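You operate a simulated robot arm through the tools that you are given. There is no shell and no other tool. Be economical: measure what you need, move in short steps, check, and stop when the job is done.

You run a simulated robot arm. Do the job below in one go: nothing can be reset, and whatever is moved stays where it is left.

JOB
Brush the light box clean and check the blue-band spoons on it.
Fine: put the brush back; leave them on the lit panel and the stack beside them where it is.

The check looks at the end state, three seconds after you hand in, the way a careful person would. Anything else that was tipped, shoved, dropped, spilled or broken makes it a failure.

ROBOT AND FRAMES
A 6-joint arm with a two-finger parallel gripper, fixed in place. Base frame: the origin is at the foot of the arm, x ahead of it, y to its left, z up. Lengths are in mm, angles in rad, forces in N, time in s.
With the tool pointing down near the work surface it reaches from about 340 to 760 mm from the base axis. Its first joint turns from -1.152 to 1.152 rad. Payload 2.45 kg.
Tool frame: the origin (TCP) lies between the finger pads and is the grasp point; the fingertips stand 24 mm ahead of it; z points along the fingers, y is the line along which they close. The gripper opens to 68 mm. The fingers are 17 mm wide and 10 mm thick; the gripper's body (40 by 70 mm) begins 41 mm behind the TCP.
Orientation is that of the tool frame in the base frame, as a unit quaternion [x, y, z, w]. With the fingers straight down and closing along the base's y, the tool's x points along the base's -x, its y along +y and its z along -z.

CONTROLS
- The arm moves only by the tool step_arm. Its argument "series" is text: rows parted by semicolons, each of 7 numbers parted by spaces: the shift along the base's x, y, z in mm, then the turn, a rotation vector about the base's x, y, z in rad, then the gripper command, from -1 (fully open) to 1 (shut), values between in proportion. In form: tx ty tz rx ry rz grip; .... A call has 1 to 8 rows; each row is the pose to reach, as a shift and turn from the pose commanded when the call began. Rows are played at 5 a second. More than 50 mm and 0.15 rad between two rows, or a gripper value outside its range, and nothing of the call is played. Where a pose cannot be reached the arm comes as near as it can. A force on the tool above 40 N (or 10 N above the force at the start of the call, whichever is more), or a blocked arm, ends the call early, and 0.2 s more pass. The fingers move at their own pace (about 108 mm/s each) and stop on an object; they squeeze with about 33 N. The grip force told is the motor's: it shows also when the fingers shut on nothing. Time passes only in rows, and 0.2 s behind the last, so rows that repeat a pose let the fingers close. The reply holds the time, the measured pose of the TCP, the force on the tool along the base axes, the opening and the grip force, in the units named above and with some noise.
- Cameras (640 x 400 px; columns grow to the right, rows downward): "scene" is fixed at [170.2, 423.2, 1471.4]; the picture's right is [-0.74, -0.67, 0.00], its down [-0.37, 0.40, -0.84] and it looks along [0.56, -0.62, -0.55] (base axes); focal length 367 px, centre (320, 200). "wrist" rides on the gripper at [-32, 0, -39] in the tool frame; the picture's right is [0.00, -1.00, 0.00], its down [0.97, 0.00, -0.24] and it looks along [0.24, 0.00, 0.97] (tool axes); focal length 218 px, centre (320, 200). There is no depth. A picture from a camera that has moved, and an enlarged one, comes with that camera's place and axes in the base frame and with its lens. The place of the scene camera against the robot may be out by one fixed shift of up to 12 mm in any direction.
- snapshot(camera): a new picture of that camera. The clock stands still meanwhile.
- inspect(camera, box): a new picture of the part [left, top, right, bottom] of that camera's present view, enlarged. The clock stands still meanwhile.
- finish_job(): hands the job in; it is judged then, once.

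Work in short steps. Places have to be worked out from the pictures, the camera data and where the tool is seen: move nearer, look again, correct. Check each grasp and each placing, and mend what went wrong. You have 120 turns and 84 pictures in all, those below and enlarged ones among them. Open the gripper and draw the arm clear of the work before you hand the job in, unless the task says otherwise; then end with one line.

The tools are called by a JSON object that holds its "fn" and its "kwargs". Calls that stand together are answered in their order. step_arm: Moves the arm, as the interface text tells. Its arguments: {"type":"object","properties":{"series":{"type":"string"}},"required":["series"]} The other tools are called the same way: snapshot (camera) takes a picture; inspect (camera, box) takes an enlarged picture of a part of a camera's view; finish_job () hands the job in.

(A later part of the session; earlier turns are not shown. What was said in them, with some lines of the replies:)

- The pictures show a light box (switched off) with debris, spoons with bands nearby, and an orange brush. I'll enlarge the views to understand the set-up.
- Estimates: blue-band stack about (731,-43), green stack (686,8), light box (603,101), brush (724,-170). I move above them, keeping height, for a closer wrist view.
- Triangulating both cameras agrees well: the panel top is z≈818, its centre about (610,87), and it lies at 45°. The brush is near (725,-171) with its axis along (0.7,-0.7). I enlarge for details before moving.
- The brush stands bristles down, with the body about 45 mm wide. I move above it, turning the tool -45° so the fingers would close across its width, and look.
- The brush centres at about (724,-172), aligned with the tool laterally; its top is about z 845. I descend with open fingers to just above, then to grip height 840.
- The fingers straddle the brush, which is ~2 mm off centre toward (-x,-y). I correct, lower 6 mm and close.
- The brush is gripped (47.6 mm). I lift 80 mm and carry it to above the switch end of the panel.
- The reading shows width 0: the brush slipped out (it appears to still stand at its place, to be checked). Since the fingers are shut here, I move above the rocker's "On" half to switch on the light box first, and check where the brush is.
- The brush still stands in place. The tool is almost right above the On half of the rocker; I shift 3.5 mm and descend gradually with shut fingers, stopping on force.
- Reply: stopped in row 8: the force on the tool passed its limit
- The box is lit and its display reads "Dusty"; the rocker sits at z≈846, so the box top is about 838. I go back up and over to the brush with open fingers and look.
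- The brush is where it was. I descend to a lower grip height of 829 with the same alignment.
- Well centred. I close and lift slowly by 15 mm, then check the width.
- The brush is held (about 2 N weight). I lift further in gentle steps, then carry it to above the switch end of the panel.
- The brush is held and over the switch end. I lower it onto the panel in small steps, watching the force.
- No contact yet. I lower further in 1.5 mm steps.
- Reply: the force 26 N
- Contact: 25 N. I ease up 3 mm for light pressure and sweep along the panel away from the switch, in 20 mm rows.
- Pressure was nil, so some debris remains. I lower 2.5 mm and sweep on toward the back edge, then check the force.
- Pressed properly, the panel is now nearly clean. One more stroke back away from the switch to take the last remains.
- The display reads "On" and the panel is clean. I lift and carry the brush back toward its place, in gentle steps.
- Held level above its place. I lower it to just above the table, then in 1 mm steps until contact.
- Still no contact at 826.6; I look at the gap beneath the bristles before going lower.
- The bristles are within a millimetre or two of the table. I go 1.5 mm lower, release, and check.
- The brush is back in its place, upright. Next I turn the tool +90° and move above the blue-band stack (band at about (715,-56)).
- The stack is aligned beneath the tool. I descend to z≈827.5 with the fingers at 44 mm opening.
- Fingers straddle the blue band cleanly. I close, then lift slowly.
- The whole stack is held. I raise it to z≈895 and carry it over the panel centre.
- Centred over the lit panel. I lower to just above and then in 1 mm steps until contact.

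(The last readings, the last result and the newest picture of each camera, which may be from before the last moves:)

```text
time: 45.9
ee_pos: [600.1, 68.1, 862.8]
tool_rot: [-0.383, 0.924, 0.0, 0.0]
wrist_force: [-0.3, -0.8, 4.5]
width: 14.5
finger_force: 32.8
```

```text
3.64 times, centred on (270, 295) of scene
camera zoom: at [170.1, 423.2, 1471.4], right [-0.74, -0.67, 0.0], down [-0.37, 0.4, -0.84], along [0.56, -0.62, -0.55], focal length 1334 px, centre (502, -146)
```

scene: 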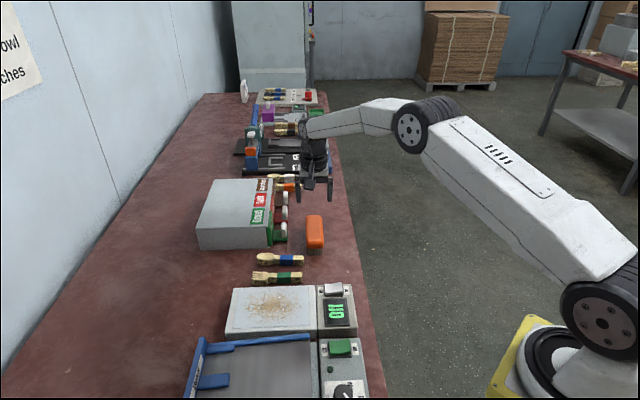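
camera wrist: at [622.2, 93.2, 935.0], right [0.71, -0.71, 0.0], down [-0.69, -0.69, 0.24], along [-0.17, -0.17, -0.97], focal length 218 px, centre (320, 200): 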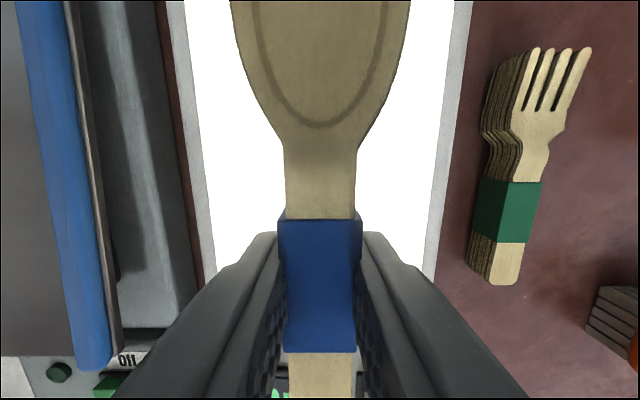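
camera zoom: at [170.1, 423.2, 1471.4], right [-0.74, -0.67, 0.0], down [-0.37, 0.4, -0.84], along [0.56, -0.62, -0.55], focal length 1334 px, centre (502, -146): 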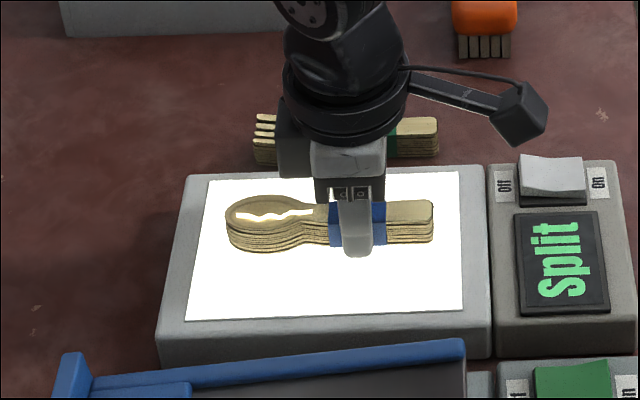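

Contact with 4.5 N. The display now reads "Split" and light shines through a crack in the bowl. I release and draw up, then look closely.

{"fn": "step_arm", "kwargs": {"series": "0 0 0.5 0 0 0 0.7; 0 0 0.5 0 0 0 0.3; 0 0 0.5 0 0 0 -0.2; 0 0 0.5 0 0 0 -0.2; 0 0 20 0 0 0 -0.2; 0 0 50 0 0 0 -0.2; 0 0 90 0 0 0 -0.2; 0 0 130 0 0 0 -0.2"}}

{"fn": "inspect", "kwargs": {"camera": "scene", "box": [200, 240, 360, 350]}}

{"fn": "snapshot", "kwargs": {"camera": "wrist"}}

```text
time: 47.7
ee_pos: [602.0, 65.1, 990.2]
tool_rot: [-0.383, 0.924, -0.001, 0.001]
wrist_force: [-0.2, 0.2, 0.6]
width: 40.9
finger_force: 0.0
```

```text
3.64 times, centred on (280, 295) of scene
camera zoom: at [170.2, 423.2, 1471.4], right [-0.74, -0.67, 0.0], down [-0.37, 0.4, -0.84], along [0.56, -0.62, -0.55], focal length 1334 px, centre (466, -146)
```

zoom: 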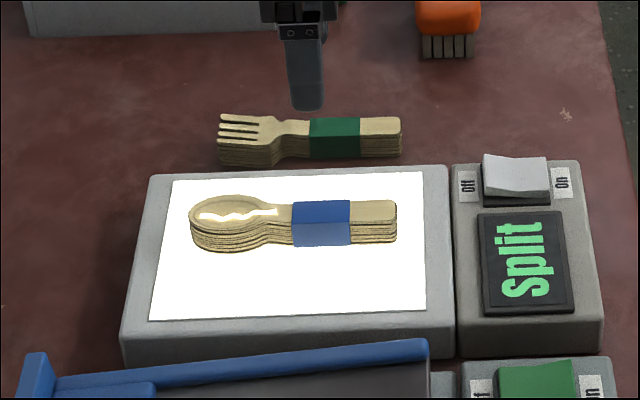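

```text
40 pictures are left
camera wrist: at [623.5, 90.3, 1028.8], right [0.71, -0.71, 0.0], down [-0.69, -0.69, 0.24], along [-0.17, -0.17, -0.97], focal length 218 px, centre (320, 200)
```

wrist: 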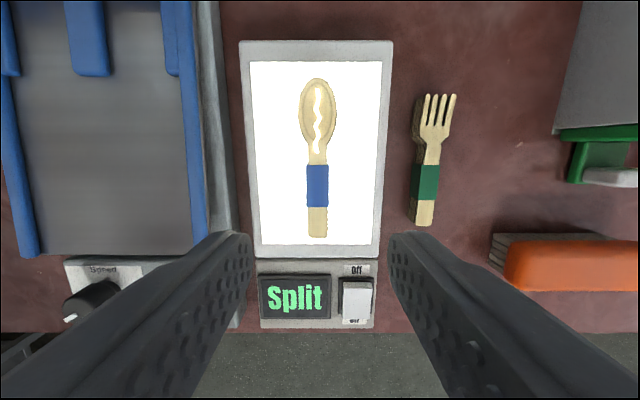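

The stack lies squarely on the lit panel, and the verdict is "Split". Since a notice on the wall may bear on how to treat it, I raise the arm clear and tilt the camera toward the wall to read it.

{"fn": "step_arm", "kwargs": {"series": "0 0 35 0 0 0 -0.2; 0 0 70 0.05 -0.05 0 -0.2; -20 -10 110 0.14 -0.14 0 -0.2; -40 -20 145 0.24 -0.24 0 -0.2; -60 -30 180 0.34 -0.34 0 -0.2; -80 -40 210 0.44 -0.44 0 -0.2; -100 -55 235 0.54 -0.54 0 -0.2; -120 -67 250 0.64 -0.64 0 -0.2"}}

{"fn": "snapshot", "kwargs": {"camera": "wrist"}}

```text
time: 49.5
ee_pos: [479.3, 1.6, 1241.8]
tool_rot: [-0.344, 0.83, 0.168, 0.405]
wrist_force: [0.2, 0.2, 0.2]
width: 41.1
finger_force: 0.1
```

```text
39 pictures are left
camera wrist: at [471.7, -4.3, 1289.9], right [0.71, -0.71, 0.0], down [-0.56, -0.56, -0.62], along [0.44, 0.44, -0.79], focal length 218 px, centre (320, 200)
```

wrist: 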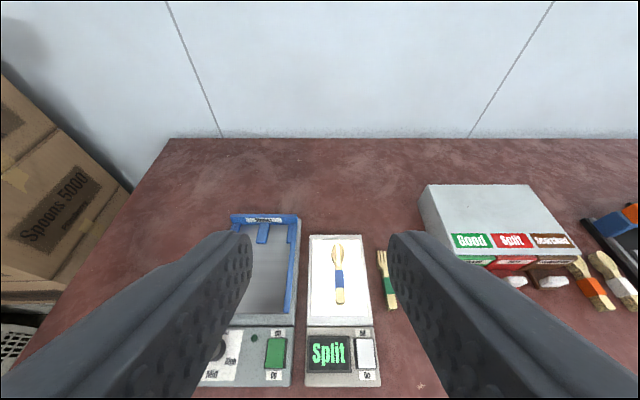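

Works well; I tilt further to see the notice higher on the wall.

{"fn": "step_arm", "kwargs": {"series": "0 0 0 0.1 -0.1 0 -0.2; 0 0 0 0.2 -0.2 0 -0.2; 0 0 0 0.3 -0.3 0 -0.2; 0 0 0 0.4 -0.4 0 -0.2; 0 0 0 0.5 -0.5 0 -0.2"}}

{"fn": "snapshot", "kwargs": {"camera": "wrist"}}

```text
time: 50.7
ee_pos: [480.9, -0.2, 1242.0]
tool_rot: [-0.264, 0.638, 0.276, 0.668]
wrist_force: [-0.9, -0.4, 0.0]
width: 40.7
finger_force: 0.0
```

```text
38 pictures are left
camera wrist: at [451.2, -26.8, 1271.2], right [0.71, -0.71, 0.0], down [-0.14, -0.14, -0.98], along [0.69, 0.69, -0.2], focal length 218 px, centre (320, 200)
```

wrist: 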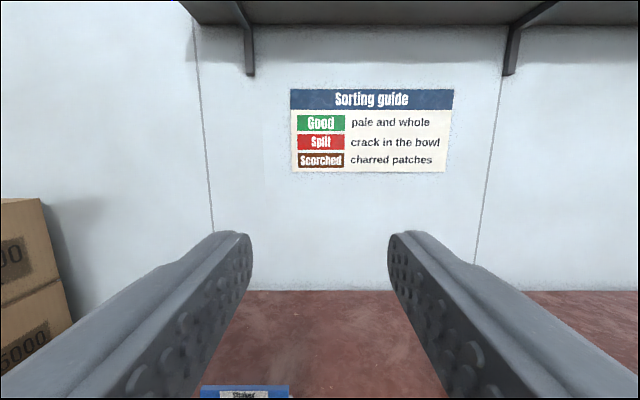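

The notice is only a sorting legend and asks for nothing else. The job says to leave the stack on the lit panel, so I leave it there, open the gripper fully and check the scene once more.

{"fn": "step_arm", "kwargs": {"series": "0 0 0 0 0 0 -1; 0 0 0 0 0 0 -1"}}

{"fn": "inspect", "kwargs": {"camera": "scene", "box": [180, 170, 400, 350]}}

```text
time: 51.3
ee_pos: [480.9, 1.1, 1240.4]
tool_rot: [-0.266, 0.639, 0.276, 0.667]
wrist_force: [0.4, -0.5, 0.0]
width: 68.0
finger_force: 0.1
```

```text
2.22 times, centred on (290, 260) of scene
camera zoom: at [170.2, 423.2, 1471.4], right [-0.74, -0.67, 0.0], down [-0.37, 0.4, -0.84], along [0.56, -0.62, -0.55], focal length 815 px, centre (387, 67)
```

zoom: 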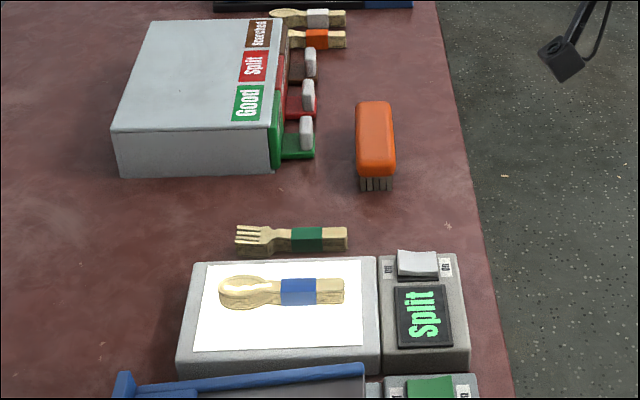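

The scene matches the request: the panel is lit and clean with the blue-band stack on it, the brush is back, the green stack is untouched, and the arm is clear. I hand in.

{"fn": "finish_job", "kwargs": {}}

```text
The job is handed in.
```

The light box is brushed clean and switched on, and the check of the blue-band spoons reads "Split", with a visible crack in the bowl; they are left on the lit panel, the brush is back in its place (it slipped from the gripper on the first lift but stayed upright), and the green-band stack was not touched.
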